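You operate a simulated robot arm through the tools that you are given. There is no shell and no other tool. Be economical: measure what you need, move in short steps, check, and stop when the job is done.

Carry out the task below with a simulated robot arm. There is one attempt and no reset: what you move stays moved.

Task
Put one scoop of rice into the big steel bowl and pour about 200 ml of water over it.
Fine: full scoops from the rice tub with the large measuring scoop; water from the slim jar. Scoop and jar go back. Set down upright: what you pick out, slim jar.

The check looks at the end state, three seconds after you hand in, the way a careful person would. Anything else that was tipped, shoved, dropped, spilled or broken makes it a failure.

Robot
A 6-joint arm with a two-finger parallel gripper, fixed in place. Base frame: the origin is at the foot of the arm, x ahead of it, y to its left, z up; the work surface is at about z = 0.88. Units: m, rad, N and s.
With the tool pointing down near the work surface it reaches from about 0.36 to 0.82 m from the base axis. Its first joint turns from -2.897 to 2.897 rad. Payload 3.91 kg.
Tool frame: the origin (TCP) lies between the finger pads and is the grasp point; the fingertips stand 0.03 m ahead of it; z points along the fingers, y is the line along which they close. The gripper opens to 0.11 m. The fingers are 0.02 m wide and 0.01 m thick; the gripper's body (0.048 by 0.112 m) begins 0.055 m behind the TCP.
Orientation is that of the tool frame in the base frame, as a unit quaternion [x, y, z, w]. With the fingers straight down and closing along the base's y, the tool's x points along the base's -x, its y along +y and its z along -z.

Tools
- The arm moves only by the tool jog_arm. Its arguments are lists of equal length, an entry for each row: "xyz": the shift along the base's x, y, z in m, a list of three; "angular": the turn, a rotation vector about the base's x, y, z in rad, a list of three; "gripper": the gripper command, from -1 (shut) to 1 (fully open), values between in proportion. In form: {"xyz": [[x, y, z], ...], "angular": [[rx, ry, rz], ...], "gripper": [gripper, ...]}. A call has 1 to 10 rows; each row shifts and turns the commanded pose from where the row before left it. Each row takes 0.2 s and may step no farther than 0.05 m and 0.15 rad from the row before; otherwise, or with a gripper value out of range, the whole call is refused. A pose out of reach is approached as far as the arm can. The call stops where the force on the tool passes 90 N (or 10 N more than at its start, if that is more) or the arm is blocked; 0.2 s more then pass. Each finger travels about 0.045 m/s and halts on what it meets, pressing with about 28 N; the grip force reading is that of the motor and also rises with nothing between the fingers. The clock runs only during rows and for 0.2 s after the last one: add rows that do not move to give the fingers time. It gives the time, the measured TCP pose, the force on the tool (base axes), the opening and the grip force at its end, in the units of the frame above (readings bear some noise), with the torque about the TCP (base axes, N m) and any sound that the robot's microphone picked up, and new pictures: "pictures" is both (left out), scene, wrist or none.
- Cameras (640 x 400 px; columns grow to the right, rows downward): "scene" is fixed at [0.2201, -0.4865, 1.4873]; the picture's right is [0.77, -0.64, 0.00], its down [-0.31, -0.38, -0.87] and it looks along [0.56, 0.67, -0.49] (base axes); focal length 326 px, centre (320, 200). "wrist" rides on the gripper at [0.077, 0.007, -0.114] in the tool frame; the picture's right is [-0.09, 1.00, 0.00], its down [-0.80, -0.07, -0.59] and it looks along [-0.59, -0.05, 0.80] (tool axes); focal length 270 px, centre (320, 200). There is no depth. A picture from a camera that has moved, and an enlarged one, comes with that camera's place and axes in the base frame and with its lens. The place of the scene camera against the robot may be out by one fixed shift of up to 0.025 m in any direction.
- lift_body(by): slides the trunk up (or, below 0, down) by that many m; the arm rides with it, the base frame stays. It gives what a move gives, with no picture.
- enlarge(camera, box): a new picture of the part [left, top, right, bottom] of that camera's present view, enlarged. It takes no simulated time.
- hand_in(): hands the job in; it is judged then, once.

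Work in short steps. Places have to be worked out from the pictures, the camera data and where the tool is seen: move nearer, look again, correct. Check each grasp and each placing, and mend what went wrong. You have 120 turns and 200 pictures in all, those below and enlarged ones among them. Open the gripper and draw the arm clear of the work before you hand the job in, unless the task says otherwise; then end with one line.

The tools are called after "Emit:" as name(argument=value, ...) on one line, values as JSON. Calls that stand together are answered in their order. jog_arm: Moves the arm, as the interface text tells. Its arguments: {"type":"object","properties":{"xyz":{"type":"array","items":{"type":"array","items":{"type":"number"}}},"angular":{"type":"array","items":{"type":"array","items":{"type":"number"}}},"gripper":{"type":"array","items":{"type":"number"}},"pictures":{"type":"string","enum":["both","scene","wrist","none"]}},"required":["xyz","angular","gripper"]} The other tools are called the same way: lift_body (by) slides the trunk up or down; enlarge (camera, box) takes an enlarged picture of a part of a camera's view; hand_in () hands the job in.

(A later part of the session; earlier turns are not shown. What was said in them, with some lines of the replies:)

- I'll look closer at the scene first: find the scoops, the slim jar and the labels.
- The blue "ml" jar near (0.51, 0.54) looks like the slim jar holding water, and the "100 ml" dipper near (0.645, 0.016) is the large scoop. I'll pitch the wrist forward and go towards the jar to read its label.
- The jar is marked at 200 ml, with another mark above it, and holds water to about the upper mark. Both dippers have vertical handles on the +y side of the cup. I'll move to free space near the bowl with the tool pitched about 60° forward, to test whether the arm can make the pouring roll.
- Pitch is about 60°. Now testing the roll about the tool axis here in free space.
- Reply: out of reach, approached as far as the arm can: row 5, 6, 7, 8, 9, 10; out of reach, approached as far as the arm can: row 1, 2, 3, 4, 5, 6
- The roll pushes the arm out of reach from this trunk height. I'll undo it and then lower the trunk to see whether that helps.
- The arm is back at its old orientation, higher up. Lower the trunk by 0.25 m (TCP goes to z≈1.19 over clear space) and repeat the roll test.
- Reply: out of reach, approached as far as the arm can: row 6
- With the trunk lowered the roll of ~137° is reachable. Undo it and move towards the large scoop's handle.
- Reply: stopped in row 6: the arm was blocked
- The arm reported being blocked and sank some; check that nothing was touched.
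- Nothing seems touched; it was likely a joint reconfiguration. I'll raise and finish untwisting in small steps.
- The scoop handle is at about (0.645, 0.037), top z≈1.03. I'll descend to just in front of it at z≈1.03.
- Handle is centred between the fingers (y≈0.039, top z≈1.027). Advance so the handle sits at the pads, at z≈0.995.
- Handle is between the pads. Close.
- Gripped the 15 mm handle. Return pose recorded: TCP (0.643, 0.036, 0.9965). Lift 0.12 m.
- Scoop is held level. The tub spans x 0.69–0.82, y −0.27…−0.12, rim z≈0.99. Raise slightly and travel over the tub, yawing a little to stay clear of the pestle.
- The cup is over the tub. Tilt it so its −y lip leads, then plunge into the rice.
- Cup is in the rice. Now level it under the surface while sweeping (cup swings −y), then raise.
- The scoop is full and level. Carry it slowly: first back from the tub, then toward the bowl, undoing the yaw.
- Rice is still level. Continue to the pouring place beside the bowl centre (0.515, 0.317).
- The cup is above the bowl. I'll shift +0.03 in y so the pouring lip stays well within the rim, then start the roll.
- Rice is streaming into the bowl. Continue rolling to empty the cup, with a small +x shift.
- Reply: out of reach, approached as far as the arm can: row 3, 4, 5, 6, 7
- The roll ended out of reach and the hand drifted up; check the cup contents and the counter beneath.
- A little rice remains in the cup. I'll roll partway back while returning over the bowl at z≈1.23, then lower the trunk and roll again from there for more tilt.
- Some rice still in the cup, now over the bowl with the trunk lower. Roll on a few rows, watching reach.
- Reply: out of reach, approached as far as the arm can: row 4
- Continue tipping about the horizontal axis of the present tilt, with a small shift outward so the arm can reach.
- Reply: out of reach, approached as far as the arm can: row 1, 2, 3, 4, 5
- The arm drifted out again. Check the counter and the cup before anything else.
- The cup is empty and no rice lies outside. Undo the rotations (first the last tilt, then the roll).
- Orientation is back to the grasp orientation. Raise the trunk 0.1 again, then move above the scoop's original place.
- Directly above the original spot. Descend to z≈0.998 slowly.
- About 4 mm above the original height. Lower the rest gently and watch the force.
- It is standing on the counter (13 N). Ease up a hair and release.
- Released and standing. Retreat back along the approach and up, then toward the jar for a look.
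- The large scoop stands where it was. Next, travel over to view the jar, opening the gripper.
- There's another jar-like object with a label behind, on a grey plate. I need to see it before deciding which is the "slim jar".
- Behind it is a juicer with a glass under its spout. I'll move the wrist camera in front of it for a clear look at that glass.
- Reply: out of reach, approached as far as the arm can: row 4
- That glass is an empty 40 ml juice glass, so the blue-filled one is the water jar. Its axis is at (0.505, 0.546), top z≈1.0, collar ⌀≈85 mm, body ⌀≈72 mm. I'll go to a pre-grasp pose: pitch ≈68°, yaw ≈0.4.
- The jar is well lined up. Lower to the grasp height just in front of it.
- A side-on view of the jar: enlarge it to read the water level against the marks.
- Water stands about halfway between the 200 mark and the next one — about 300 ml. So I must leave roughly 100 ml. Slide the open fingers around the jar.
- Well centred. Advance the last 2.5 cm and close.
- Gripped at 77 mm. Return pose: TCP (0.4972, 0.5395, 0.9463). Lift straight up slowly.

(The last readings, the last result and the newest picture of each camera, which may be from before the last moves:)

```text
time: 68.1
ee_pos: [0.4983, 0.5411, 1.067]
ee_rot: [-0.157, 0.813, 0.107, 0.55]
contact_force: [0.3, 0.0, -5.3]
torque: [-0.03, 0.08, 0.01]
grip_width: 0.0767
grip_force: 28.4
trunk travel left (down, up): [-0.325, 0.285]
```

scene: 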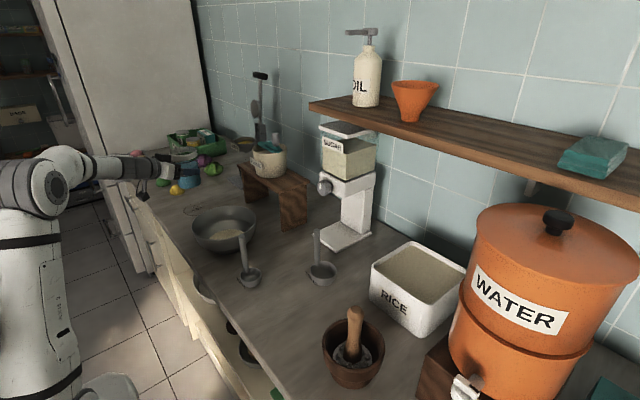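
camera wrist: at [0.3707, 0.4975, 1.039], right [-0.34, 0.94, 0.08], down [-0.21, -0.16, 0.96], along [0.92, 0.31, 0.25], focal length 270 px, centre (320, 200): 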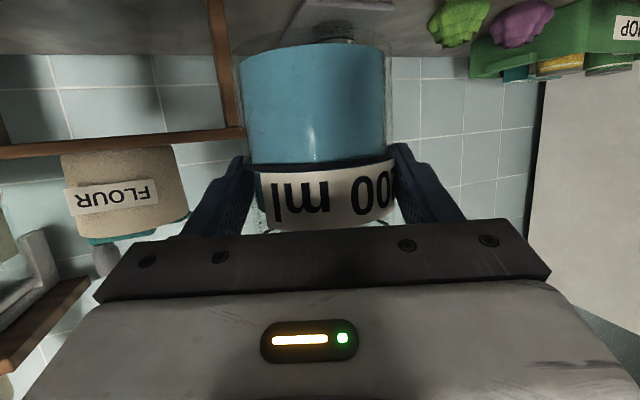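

The load averages −5.1 N; after pouring 200 ml it should read about −3.1 N. Move slowly to the pouring position at y≈0.412.

Emit:
jog_arm(xyz=[[0, -0.012, 0], [0, -0.022, 0], [0, -0.025, 0], [0, -0.025, 0], [0, -0.023, 0], [0, -0.014, 0], [0, -0.007, 0], [0, 0, 0]], angular=[[0, 0, 0], [0, 0, 0], [0, 0, 0], [0, 0, 0], [0, 0, 0], [0, 0, 0], [0, 0, 0], [0, 0, 0]], gripper=[-1, -1, -1, -1, -1, -1, -1, -1], pictures="scene")

Emit:
enlarge(camera="scene", box=[120, 140, 312, 260])

```text
time: 69.9
ee_pos: [0.4976, 0.4151, 1.0662]
ee_rot: [-0.157, 0.814, 0.107, 0.55]
contact_force: [1.0, 0.7, -5.3]
torque: [-0.02, 0.07, 0.02]
grip_width: 0.0768
grip_force: 27.5
trunk travel left (down, up): [-0.325, 0.285]
```

scene: 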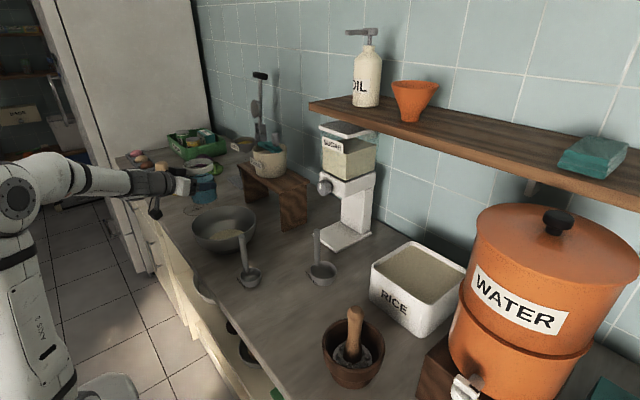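

```text
3.33 times, centred on (216, 200) of scene
camera zoom: at [0.2201, -0.4865, 1.4873], right [0.77, -0.64, 0.0], down [-0.31, -0.38, -0.87], along [0.56, 0.67, -0.49], focal length 1088 px, centre (667, 200)
```

zoom: 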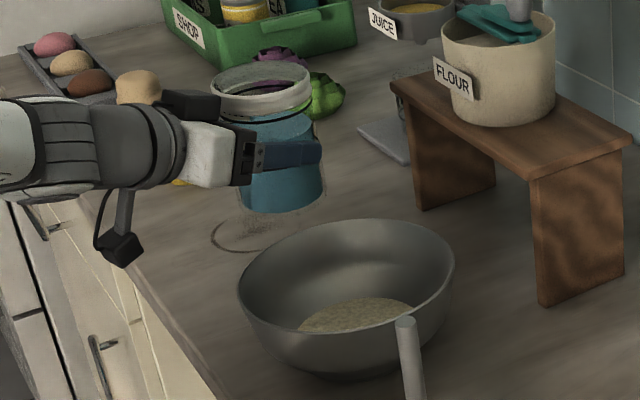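

Roll the first 0.72 rad (tilt ≈38°, still below the spill point) and check the lip against the bowl.

Emit:
jog_arm(xyz=[[0, 0, 0], [0, 0, 0], [0, 0, 0], [0, 0, 0], [0, 0, 0], [0, 0, 0]], angular=[[0.1034, 0.0416, -0.0449], [0.1034, 0.0416, -0.0449], [0.1034, 0.0416, -0.0449], [0.1034, 0.0416, -0.0449], [0.1034, 0.0416, -0.0449], [0.1034, 0.0416, -0.0449]], gripper=[-1, -1, -1, -1, -1, -1], pictures="scene")

Emit:
enlarge(camera="scene", box=[120, 140, 312, 260])

```text
time: 71.3
ee_pos: [0.497, 0.4148, 1.0663]
ee_rot: [0.14, 0.817, 0.294, 0.476]
contact_force: [0.4, 0.5, -4.6]
torque: [-0.05, 0.08, 0.01]
grip_width: 0.0765
grip_force: 28.5
trunk travel left (down, up): [-0.325, 0.285]
```

scene: 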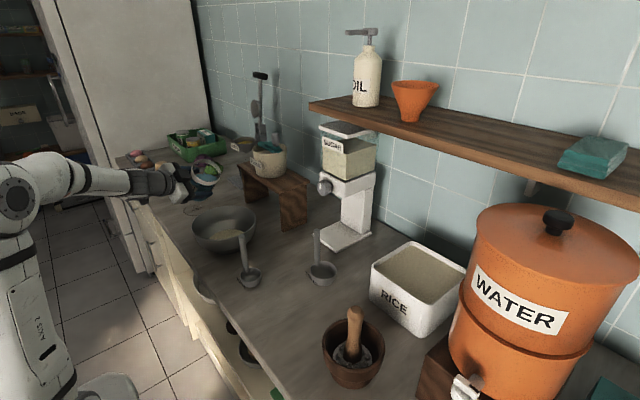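

```text
3.33 times, centred on (216, 200) of scene
camera zoom: at [0.2201, -0.4865, 1.4873], right [0.77, -0.64, 0.0], down [-0.31, -0.38, -0.87], along [0.56, 0.67, -0.49], focal length 1088 px, centre (667, 200)
```

zoom: 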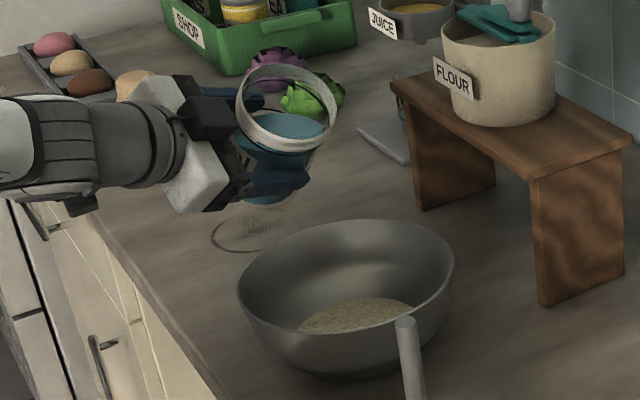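

Water surface is just below the lip, and the lip projects inside the bowl. Roll on slowly to about 55° tilt and let it flow.

Emit:
jog_arm(xyz=[[0, 0, 0], [0, 0, 0], [0, 0, 0], [0, 0, 0], [0, 0, 0], [0, 0, 0], [0, 0, 0]], angular=[[0.0603, 0.0243, -0.0262], [0.0603, 0.0243, -0.0262], [0.0603, 0.0243, -0.0262], [0.0603, 0.0243, -0.0262], [0.0431, 0.0174, -0.0187], [0, 0, 0], [0, 0, 0]], gripper=[-1, -1, -1, -1, -1, -1, -1], pictures="scene")

Emit:
enlarge(camera="scene", box=[120, 140, 312, 260])

```text
time: 72.9
ee_pos: [0.4968, 0.4133, 1.0674]
ee_rot: [0.272, 0.783, 0.367, 0.422]
contact_force: [0.4, 0.6, -4.7]
torque: [-0.08, 0.06, -0.01]
grip_width: 0.0767
grip_force: 27.6
trunk travel left (down, up): [-0.325, 0.285]
```

scene: 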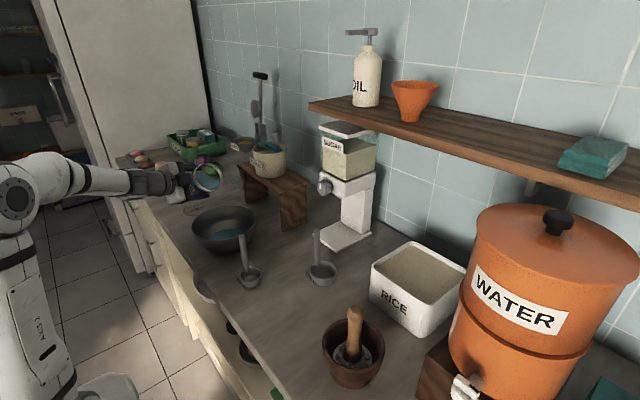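

```text
3.33 times, centred on (216, 200) of scene
camera zoom: at [0.2201, -0.4865, 1.4873], right [0.77, -0.64, 0.0], down [-0.31, -0.38, -0.87], along [0.56, 0.67, -0.49], focal length 1088 px, centre (667, 200)
```

zoom: 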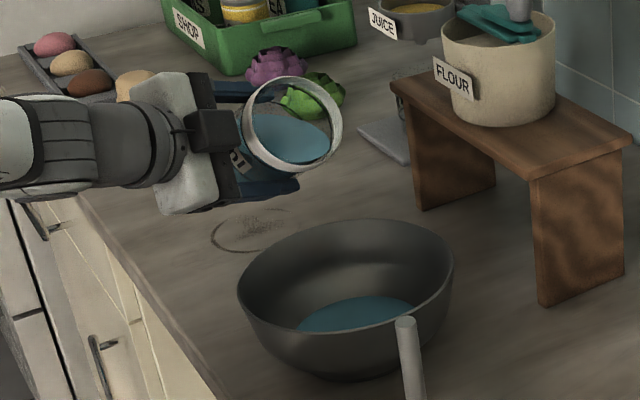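

Water is going in. Reading −4.7 N (~40 ml out). Roll on to about 64° tilt.

Emit:
jog_arm(xyz=[[0, 0, 0], [0, 0, 0], [0, 0, 0], [0, 0, 0], [0, 0, 0], [0, 0, 0], [0, 0, 0], [0, 0, 0]], angular=[[0.0431, 0.0174, -0.0187], [0.0431, 0.0174, -0.0187], [0.0431, 0.0174, -0.0187], [0.0431, 0.0174, -0.0187], [0, 0, 0], [0, 0, 0], [0, 0, 0], [0, 0, 0]], gripper=[-1, -1, -1, -1, -1, -1, -1, -1], pictures="scene")

Emit:
enlarge(camera="scene", box=[120, 140, 312, 260])

Emit:
jog_arm(xyz=[[0, 0, 0]], angular=[[0, 0, 0]], gripper=[-1], pictures="none")

Emit:
jog_arm(xyz=[[0, 0, 0]], angular=[[0, 0, 0]], gripper=[-1], pictures="none")

```text
time: 74.7
ee_pos: [0.4993, 0.4187, 1.0938]
ee_rot: [0.35, 0.754, 0.405, 0.382]
contact_force: [0.5, -0.2, -4.9]
torque: [-0.06, 0.09, 0.0]
grip_width: 0.0768
grip_force: 28.3
out of reach, approached as far as the arm can: row 2, 3, 4
trunk travel left (down, up): [-0.325, 0.285]
```

scene: 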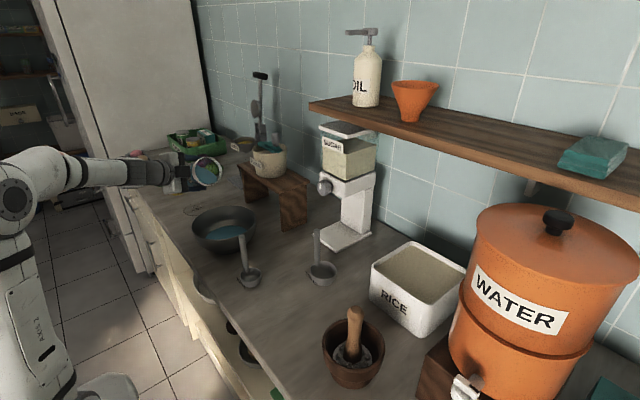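

```text
3.33 times, centred on (216, 200) of scene
camera zoom: at [0.2201, -0.4865, 1.4873], right [0.77, -0.64, 0.0], down [-0.31, -0.38, -0.87], along [0.56, 0.67, -0.49], focal length 1088 px, centre (667, 200)
```

zoom: 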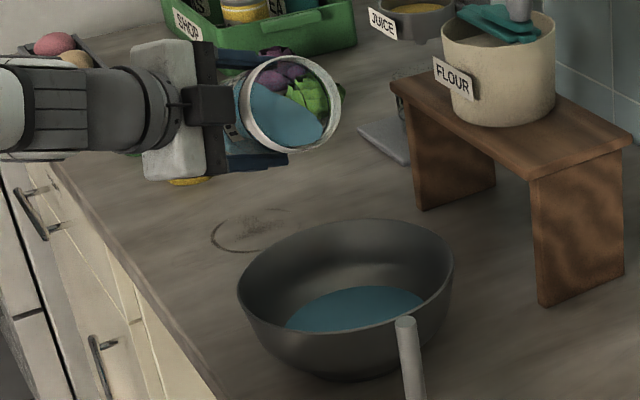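

```text
time: 75.1
ee_pos: [0.5005, 0.418, 1.0927]
ee_rot: [0.351, 0.754, 0.405, 0.381]
contact_force: [0.2, -0.9, -4.6]
torque: [-0.03, 0.03, -0.01]
grip_width: 0.0768
grip_force: 27.8
trunk travel left (down, up): [-0.325, 0.285]
```

```text
time: 75.5
ee_pos: [0.4987, 0.419, 1.093]
ee_rot: [0.35, 0.754, 0.404, 0.382]
contact_force: [0.5, -0.1, -4.0]
torque: [-0.06, 0.04, -0.02]
grip_width: 0.0765
grip_force: 28.1
trunk travel left (down, up): [-0.325, 0.285]
```

The roll is at its reach limit here (hand rose 3 cm). Raise a bit, then lower the trunk 0.1 to regain roll range — with the lip staying above the bowl.

Emit:
jog_arm(xyz=[[0, -0.002, 0.015], [0, -0.002, 0.02], [0, -0.002, 0.02], [0, -0.002, 0.02]], angular=[[0, 0, 0], [0, 0, 0], [0, 0, 0], [0, 0, 0]], gripper=[-1, -1, -1, -1], pictures="none")

Emit:
lift_body(by=-0.1)

Emit:
jog_arm(xyz=[[0, 0, 0]], angular=[[0, 0, 0]], gripper=[-1], pictures="scene")

Emit:
enlarge(camera="scene", box=[120, 140, 312, 260])

```text
time: 76.5
ee_pos: [0.4999, 0.4099, 1.1695]
ee_rot: [0.35, 0.752, 0.408, 0.383]
contact_force: [-0.1, -0.6, -4.0]
torque: [-0.08, 0.05, 0.01]
grip_width: 0.0766
grip_force: 27.6
trunk travel left (down, up): [-0.325, 0.285]
```

```text
time: 77.8
ee_pos: [0.4982, 0.411, 1.0681]
ee_rot: [0.349, 0.752, 0.408, 0.382]
contact_force: [0.5, -1.9, -3.3]
torque: [-0.06, 0.03, -0.01]
grip_width: 0.0769
grip_force: 28.0
trunk travel left (down, up): [-0.225, 0.385]
```

```text
time: 78.2
ee_pos: [0.4982, 0.4101, 1.0677]
ee_rot: [0.349, 0.751, 0.408, 0.383]
contact_force: [-0.4, 0.2, -3.4]
torque: [-0.06, 0.06, 0.02]
grip_width: 0.0767
grip_force: 27.7
trunk travel left (down, up): [-0.225, 0.385]
```

scene: 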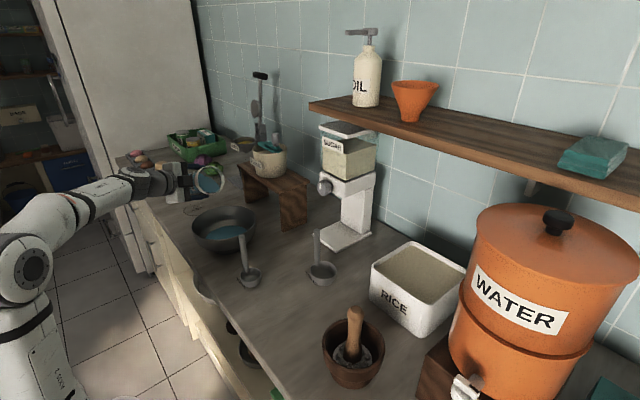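

```text
3.33 times, centred on (216, 200) of scene
camera zoom: at [0.2201, -0.4865, 1.4873], right [0.77, -0.64, 0.0], down [-0.31, -0.38, -0.87], along [0.56, 0.67, -0.49], focal length 1088 px, centre (667, 200)
```

zoom: 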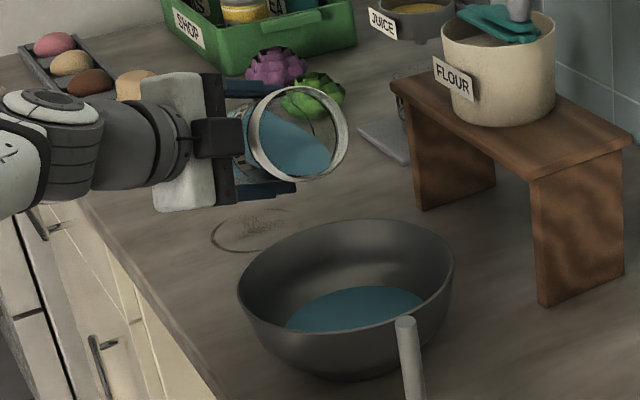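

Weigh again with a few still readings.

Emit:
jog_arm(xyz=[[0, 0, 0]], angular=[[0, 0, 0]], gripper=[-1], pictures="none")

Emit:
jog_arm(xyz=[[0, 0, 0]], angular=[[0, 0, 0]], gripper=[-1], pictures="none")

Emit:
jog_arm(xyz=[[0, 0, 0]], angular=[[0, 0, 0]], gripper=[-1], pictures="none")

Emit:
jog_arm(xyz=[[0, 0, 0]], angular=[[0, 0, 0]], gripper=[-1], pictures="none")

```text
time: 78.6
ee_pos: [0.4992, 0.4103, 1.0673]
ee_rot: [0.349, 0.751, 0.408, 0.383]
contact_force: [-0.2, 0.9, -4.4]
torque: [-0.05, 0.04, 0.02]
grip_width: 0.0769
grip_force: 28.0
trunk travel left (down, up): [-0.225, 0.385]
```

```text
time: 79.0
ee_pos: [0.4998, 0.4113, 1.0681]
ee_rot: [0.35, 0.752, 0.407, 0.383]
contact_force: [-0.8, -0.3, -3.2]
torque: [-0.03, 0.05, 0.0]
grip_width: 0.0768
grip_force: 27.6
trunk travel left (down, up): [-0.225, 0.385]
```

```text
time: 79.4
ee_pos: [0.4984, 0.4102, 1.069]
ee_rot: [0.35, 0.751, 0.408, 0.383]
contact_force: [0.8, -0.1, -4.1]
torque: [-0.03, 0.04, 0.04]
grip_width: 0.0769
grip_force: 27.7
trunk travel left (down, up): [-0.225, 0.385]
```

```text
time: 79.8
ee_pos: [0.4998, 0.4104, 1.0683]
ee_rot: [0.349, 0.752, 0.408, 0.383]
contact_force: [0.4, 0.2, -3.1]
torque: [-0.05, 0.05, -0.03]
grip_width: 0.0768
grip_force: 28.1
trunk travel left (down, up): [-0.225, 0.385]
```

Average ≈ −3.64 N → about 147 ml out, agreeing with the geometry (157 ml left at 65.8° tilt). Roll 0.10 rad more and let it run for ~50 ml.

Emit:
jog_arm(xyz=[[0, 0, 0], [0, 0, 0], [0, 0, 0], [0, 0, 0], [0, 0, 0], [0, 0, 0], [0, 0, 0], [0, 0, 0], [0, 0, 0]], angular=[[0.0431, 0.0174, -0.0187], [0.0431, 0.0174, -0.0187], [0, 0, 0], [0, 0, 0], [0, 0, 0], [0, 0, 0], [0, 0, 0], [0, 0, 0], [0, 0, 0]], gripper=[-1, -1, -1, -1, -1, -1, -1, -1, -1], pictures="scene")

Emit:
enlarge(camera="scene", box=[120, 140, 312, 260])

Emit:
jog_arm(xyz=[[0, 0, 0]], angular=[[0, 0, 0]], gripper=[-1], pictures="none")

Emit:
jog_arm(xyz=[[0, 0, 0]], angular=[[0, 0, 0]], gripper=[-1], pictures="none")

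Emit:
jog_arm(xyz=[[0, 0, 0]], angular=[[0, 0, 0]], gripper=[-1], pictures="none")

Emit:
jog_arm(xyz=[[0, 0, 0]], angular=[[0, 0, 0]], gripper=[-1], pictures="none")

Emit:
jog_arm(xyz=[[0, 0, 0]], angular=[[0, 0, 0]], gripper=[-1], pictures="none")

```text
time: 81.8
ee_pos: [0.499, 0.411, 1.0692]
ee_rot: [0.387, 0.733, 0.426, 0.362]
contact_force: [0.7, 0.6, -2.4]
torque: [-0.07, 0.06, 0.0]
grip_width: 0.0768
grip_force: 28.2
trunk travel left (down, up): [-0.225, 0.385]
```

scene: 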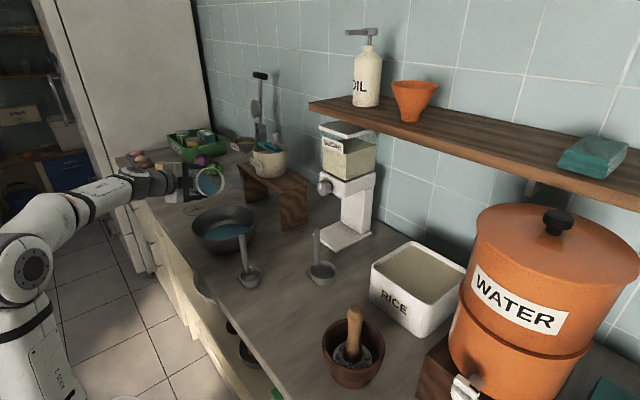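

```text
3.33 times, centred on (216, 200) of scene
camera zoom: at [0.2201, -0.4865, 1.4873], right [0.77, -0.64, 0.0], down [-0.31, -0.38, -0.87], along [0.56, 0.67, -0.49], focal length 1088 px, centre (667, 200)
```

zoom: 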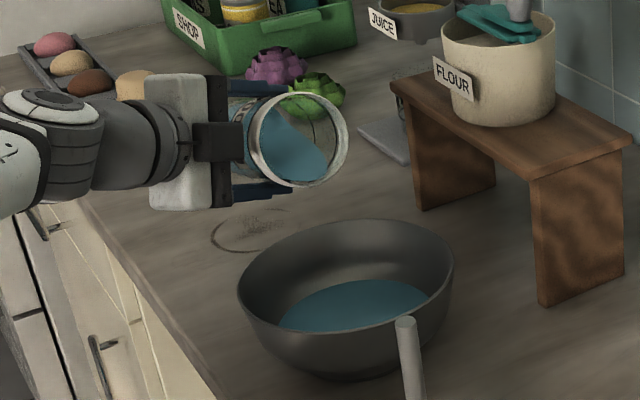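

```text
time: 82.2
ee_pos: [0.4998, 0.4106, 1.0691]
ee_rot: [0.387, 0.733, 0.426, 0.362]
contact_force: [-0.1, 0.1, -3.7]
torque: [-0.04, 0.02, 0.01]
grip_width: 0.0768
grip_force: 28.1
trunk travel left (down, up): [-0.225, 0.385]
```

```text
time: 82.6
ee_pos: [0.5, 0.4107, 1.068]
ee_rot: [0.386, 0.733, 0.426, 0.363]
contact_force: [0.7, -0.8, -3.0]
torque: [-0.02, 0.05, 0.0]
grip_width: 0.077
grip_force: 28.0
trunk travel left (down, up): [-0.225, 0.385]
```

```text
time: 83.0
ee_pos: [0.5004, 0.4103, 1.0679]
ee_rot: [0.387, 0.734, 0.426, 0.361]
contact_force: [0.6, 0.0, -3.1]
torque: [-0.03, 0.06, 0.0]
grip_width: 0.0769
grip_force: 27.7
trunk travel left (down, up): [-0.225, 0.385]
```

```text
time: 83.4
ee_pos: [0.4984, 0.4102, 1.0684]
ee_rot: [0.387, 0.733, 0.426, 0.362]
contact_force: [0.7, 0.1, -2.6]
torque: [-0.07, 0.04, 0.0]
grip_width: 0.0766
grip_force: 28.0
trunk travel left (down, up): [-0.225, 0.385]
```

```text
time: 83.8
ee_pos: [0.5, 0.4106, 1.0696]
ee_rot: [0.387, 0.734, 0.425, 0.362]
contact_force: [-0.1, -0.5, -2.9]
torque: [-0.06, 0.05, -0.02]
grip_width: 0.0763
grip_force: 27.4
trunk travel left (down, up): [-0.225, 0.385]
```

≈ −2.95 N: about 200–215 ml poured. Roll the jar back upright.

Emit:
jog_arm(xyz=[[0, 0, 0], [0, 0, 0], [0, 0, 0], [0, 0, 0], [0, 0, 0], [0, 0, 0], [0, 0, 0], [0, 0, 0], [0, 0, 0], [0, 0, 0]], angular=[[-0.1034, -0.0416, 0.0449], [-0.1034, -0.0416, 0.0449], [-0.1034, -0.0416, 0.0449], [-0.1034, -0.0416, 0.0449], [-0.1034, -0.0416, 0.0449], [-0.1034, -0.0416, 0.0449], [-0.1034, -0.0416, 0.0449], [-0.1034, -0.0416, 0.0449], [-0.1034, -0.0416, 0.0449], [-0.1034, -0.0416, 0.0449]], gripper=[-1, -1, -1, -1, -1, -1, -1, -1, -1, -1], pictures="none")

Emit:
jog_arm(xyz=[[0, 0, 0], [0, 0, 0]], angular=[[-0.0948, -0.0382, 0.0411], [-0.0345, -0.0139, 0.015]], gripper=[-1, -1], pictures="both")

Emit:
enlarge(camera="scene", box=[120, 140, 312, 260])

```text
time: 86.0
ee_pos: [0.4997, 0.4101, 1.0678]
ee_rot: [-0.095, 0.823, 0.146, 0.54]
contact_force: [0.1, 0.0, -2.6]
torque: [0.02, 0.01, -0.05]
grip_width: 0.0767
grip_force: 27.9
trunk travel left (down, up): [-0.225, 0.385]
```

```text
time: 86.6
ee_pos: [0.4986, 0.4098, 1.0682]
ee_rot: [-0.157, 0.813, 0.106, 0.55]
contact_force: [-0.1, 0.3, -3.2]
torque: [-0.04, 0.01, -0.02]
grip_width: 0.0765
grip_force: 28.3
trunk travel left (down, up): [-0.225, 0.385]
camera wrist: at [0.3724, 0.3671, 1.0411], right [-0.34, 0.94, 0.08], down [-0.21, -0.16, 0.97], along [0.92, 0.31, 0.25], focal length 270 px, centre (320, 200)
```

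scene: 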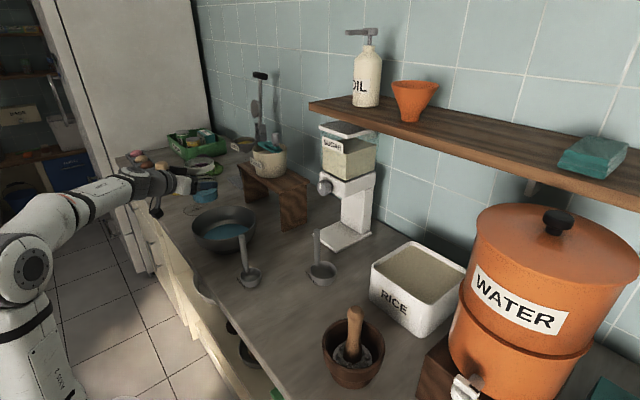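
wrist: 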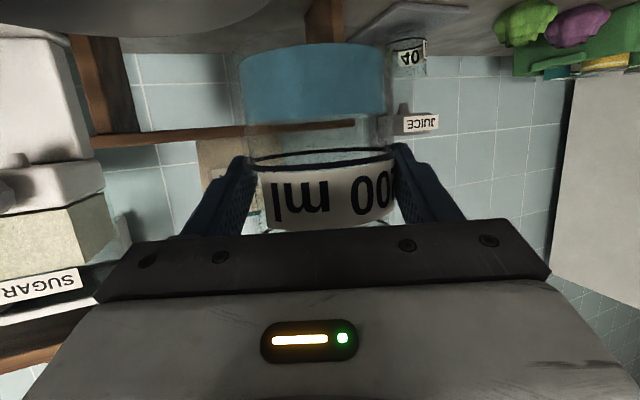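

```text
3.33 times, centred on (216, 200) of scene
camera zoom: at [0.2201, -0.4865, 1.4873], right [0.77, -0.64, 0.0], down [-0.31, -0.38, -0.87], along [0.56, 0.67, -0.49], focal length 1088 px, centre (667, 200)
```

zoom: 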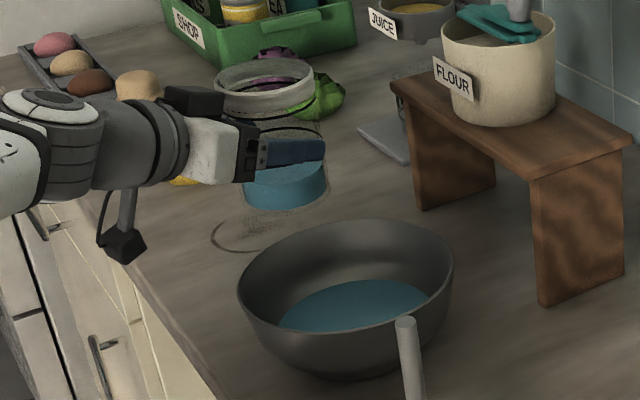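

Enlarge the wrist view to measure the remaining level.

Emit:
enlarge(camera="wrist", box=[216, 20, 424, 240])

```text
1.82 times, centred on (320, 130) of wrist
camera zoom: at [0.3724, 0.3671, 1.0411], right [-0.34, 0.94, 0.08], down [-0.21, -0.16, 0.97], along [0.92, 0.31, 0.25], focal length 491 px, centre (320, 327)
```

zoom: 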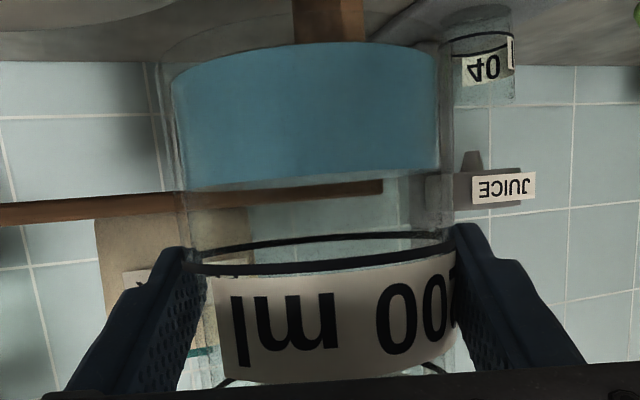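

Remaining ≈115 ml versus ≈315 ml before: about 200 ml poured. Raise the trunk back and carry the jar above its place.

Emit:
lift_body(by=0.1)

Emit:
jog_arm(xyz=[[0, 0.015, 0], [0, 0.025, -0.01], [0, 0.03, -0.02], [-0.001, 0.03, -0.025], [0, 0.02, -0.03], [0, 0.01, -0.03], [0, 0, 0]], angular=[[0, 0, 0], [0, 0, 0], [0, 0, 0], [0, 0, 0], [0, 0, 0], [0, 0, 0], [0, 0, 0]], gripper=[-1, -1, -1, -1, -1, -1, -1], pictures="none")

```text
time: 87.9
ee_pos: [0.4984, 0.4112, 1.1694]
ee_rot: [-0.156, 0.814, 0.106, 0.55]
contact_force: [0.3, 1.1, -2.5]
torque: [0.01, -0.01, 0.01]
grip_width: 0.0767
grip_force: 27.7
trunk travel left (down, up): [-0.325, 0.285]
```

```text
time: 89.5
ee_pos: [0.4992, 0.5397, 1.0535]
ee_rot: [-0.155, 0.814, 0.105, 0.55]
contact_force: [0.6, 0.8, -3.6]
torque: [-0.05, 0.04, 0.0]
grip_width: 0.0766
grip_force: 28.0
trunk travel left (down, up): [-0.325, 0.285]
```

Descend to just above the original height.

Emit:
jog_arm(xyz=[[-0.001, 0, -0.03], [0, 0, -0.03], [0, 0, -0.025], [0, 0, -0.014], [0, 0, -0.005], [0, 0, 0]], angular=[[0, 0, 0], [0, 0, 0], [0, 0, 0], [0, 0, 0], [0, 0, 0], [0, 0, 0]], gripper=[-1, -1, -1, -1, -1, -1], pictures="both")

Emit:
enlarge(camera="scene", box=[100, 140, 260, 240])

```text
time: 90.9
ee_pos: [0.4967, 0.5421, 0.9514]
ee_rot: [-0.157, 0.814, 0.106, 0.549]
contact_force: [0.7, 0.6, -2.8]
torque: [-0.01, 0.03, 0.01]
grip_width: 0.0769
grip_force: 28.7
trunk travel left (down, up): [-0.325, 0.285]
camera wrist: at [0.37, 0.4985, 0.9217], right [-0.34, 0.94, 0.08], down [-0.21, -0.16, 0.97], along [0.92, 0.31, 0.25], focal length 270 px, centre (320, 200)
```

scene: 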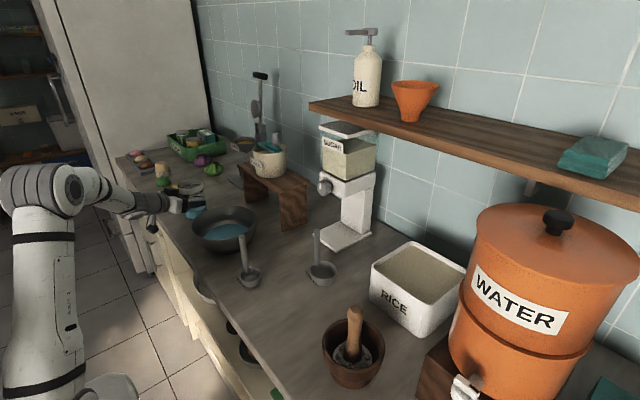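
wrist: 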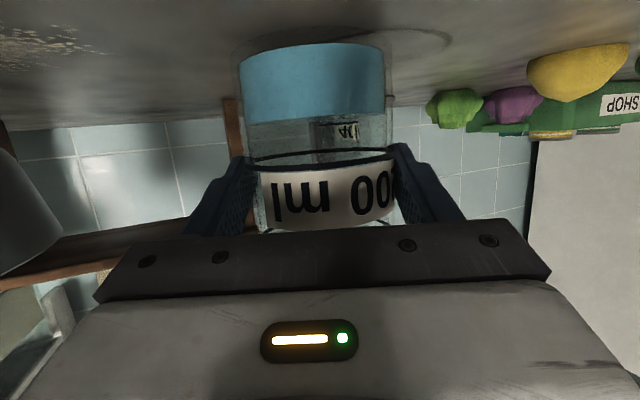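

```text
4.00 times, centred on (180, 190) of scene
camera zoom: at [0.2201, -0.4865, 1.4873], right [0.77, -0.64, 0.0], down [-0.31, -0.38, -0.87], along [0.56, 0.67, -0.49], focal length 1305 px, centre (880, 240)
```

zoom: 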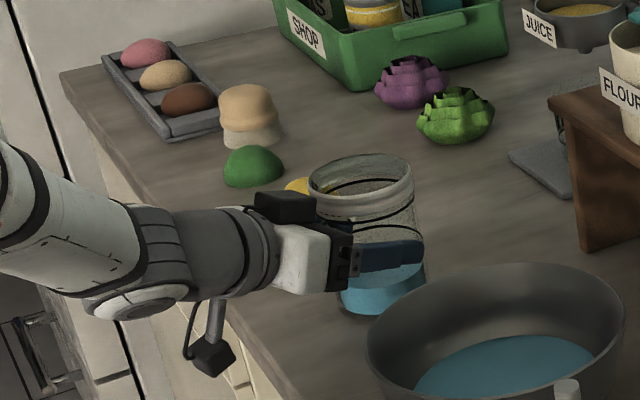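

Lower the last few millimetres in small steps, watching for contact.

Emit:
jog_arm(xyz=[[0, -0.001, -0.002], [0, 0, -0.002], [0, 0, -0.001], [0, 0, 0]], angular=[[0, 0, 0], [0, 0, 0], [0, 0, 0], [0, 0, 0]], gripper=[-1, -1, -1, -1], pictures="none")

```text
time: 91.9
ee_pos: [0.4974, 0.5399, 0.9466]
ee_rot: [-0.157, 0.813, 0.107, 0.551]
contact_force: [-0.5, 4.4, 8.2]
torque: [0.06, 0.11, -0.01]
grip_width: 0.0769
grip_force: 28.3
trunk travel left (down, up): [-0.325, 0.285]
```

The jar stands on the counter (force now upward). Open the fingers gradually.

Emit:
jog_arm(xyz=[[0, 0, 0.001], [0, 0, 0], [0, 0, 0], [0, 0, 0], [0, 0, 0]], angular=[[0, 0, 0], [0, 0, 0], [0, 0, 0], [0, 0, 0], [0, 0, 0]], gripper=[-1, 0.6, 0.8, 1, 1], pictures="both")

```text
time: 93.1
ee_pos: [0.4975, 0.5404, 0.9454]
ee_rot: [-0.156, 0.814, 0.106, 0.55]
contact_force: [0.7, -0.3, -0.2]
torque: [0.01, -0.04, -0.01]
grip_width: 0.1101
grip_force: 0.1
trunk travel left (down, up): [-0.325, 0.285]
camera wrist: at [0.3703, 0.496, 0.9183], right [-0.34, 0.94, 0.08], down [-0.21, -0.16, 0.96], along [0.92, 0.31, 0.25], focal length 270 px, centre (320, 200)
```

scene: 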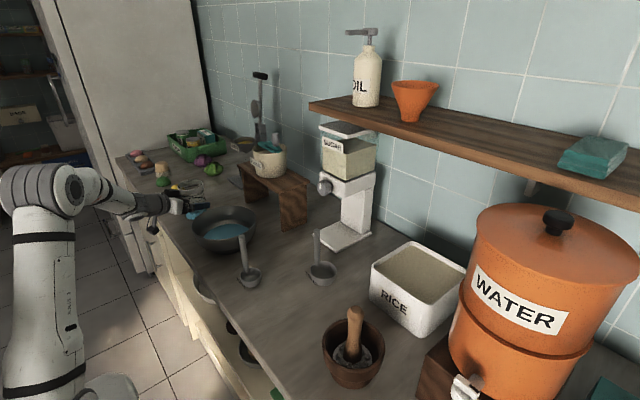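
wrist: 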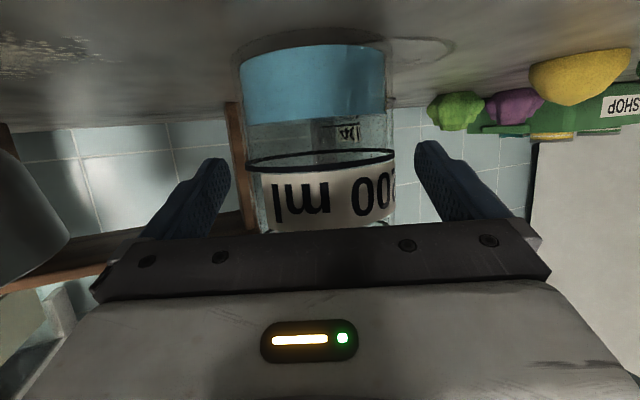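

Released cleanly. Back straight out along the approach direction, then up.

Emit:
jog_arm(xyz=[[-0.02, -0.008, 0], [-0.0257, -0.0103, 0], [-0.0257, -0.0103, 0], [-0.0257, -0.0103, 0], [-0.0257, -0.0103, 0.005], [0, 0, 0.04], [0, 0, 0.045], [0, 0, 0.045], [0, 0, 0.045]], angular=[[0, 0, 0], [0, 0, 0], [0, 0, 0], [0, 0, 0], [0, 0, 0], [0, 0, 0], [0, 0, 0], [0, 0, 0], [0, 0, 0]], gripper=[1, 1, 1, 1, 1, 1, 1, 1, 1], pictures="scene")

Emit:
enlarge(camera="scene", box=[120, 130, 344, 270])

Emit:
enlarge(camera="scene", box=[200, 210, 440, 360])

```text
time: 95.1
ee_pos: [0.3738, 0.489, 1.1263]
ee_rot: [-0.156, 0.814, 0.106, 0.549]
contact_force: [-0.1, -0.5, -0.7]
torque: [-0.01, 0.03, 0.01]
grip_width: 0.1099
grip_force: 0.0
trunk travel left (down, up): [-0.325, 0.285]
```

scene: 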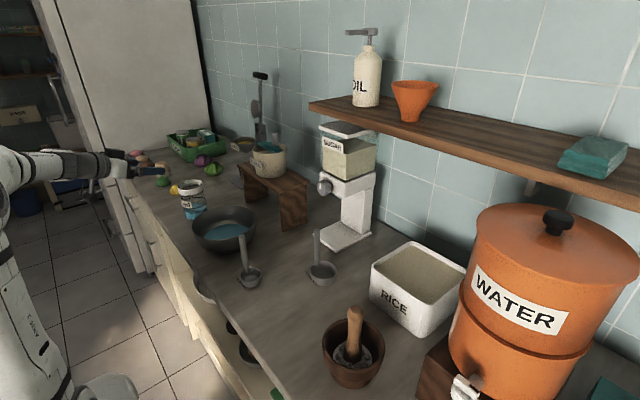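

```text
2.86 times, centred on (232, 200) of scene
camera zoom: at [0.2201, -0.4865, 1.4873], right [0.77, -0.64, 0.0], down [-0.31, -0.38, -0.87], along [0.56, 0.67, -0.49], focal length 932 px, centre (571, 200)
```

zoom: 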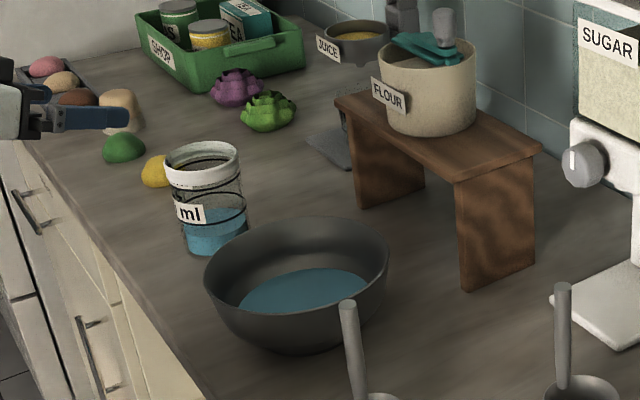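

```text
2.67 times, centred on (320, 285) of scene
camera zoom: at [0.2201, -0.4865, 1.4873], right [0.77, -0.64, 0.0], down [-0.31, -0.38, -0.87], along [0.56, 0.67, -0.49], focal length 870 px, centre (320, -27)
```

zoom: 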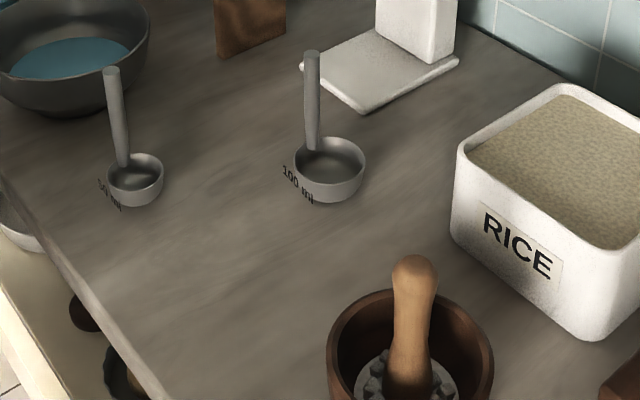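

Everything stands in place: rice and water are in the bowl, the scoop and jar are back upright, and nothing was spilled. The arm is clear, so I'm handing in.

Emit:
hand_in()

```text
The job is handed in.
```

The big steel bowl now holds one full 100 ml scoop of rice with about 200 ml of water poured over it. The scoop and the slim jar are back upright in their places, and I saw no spills.
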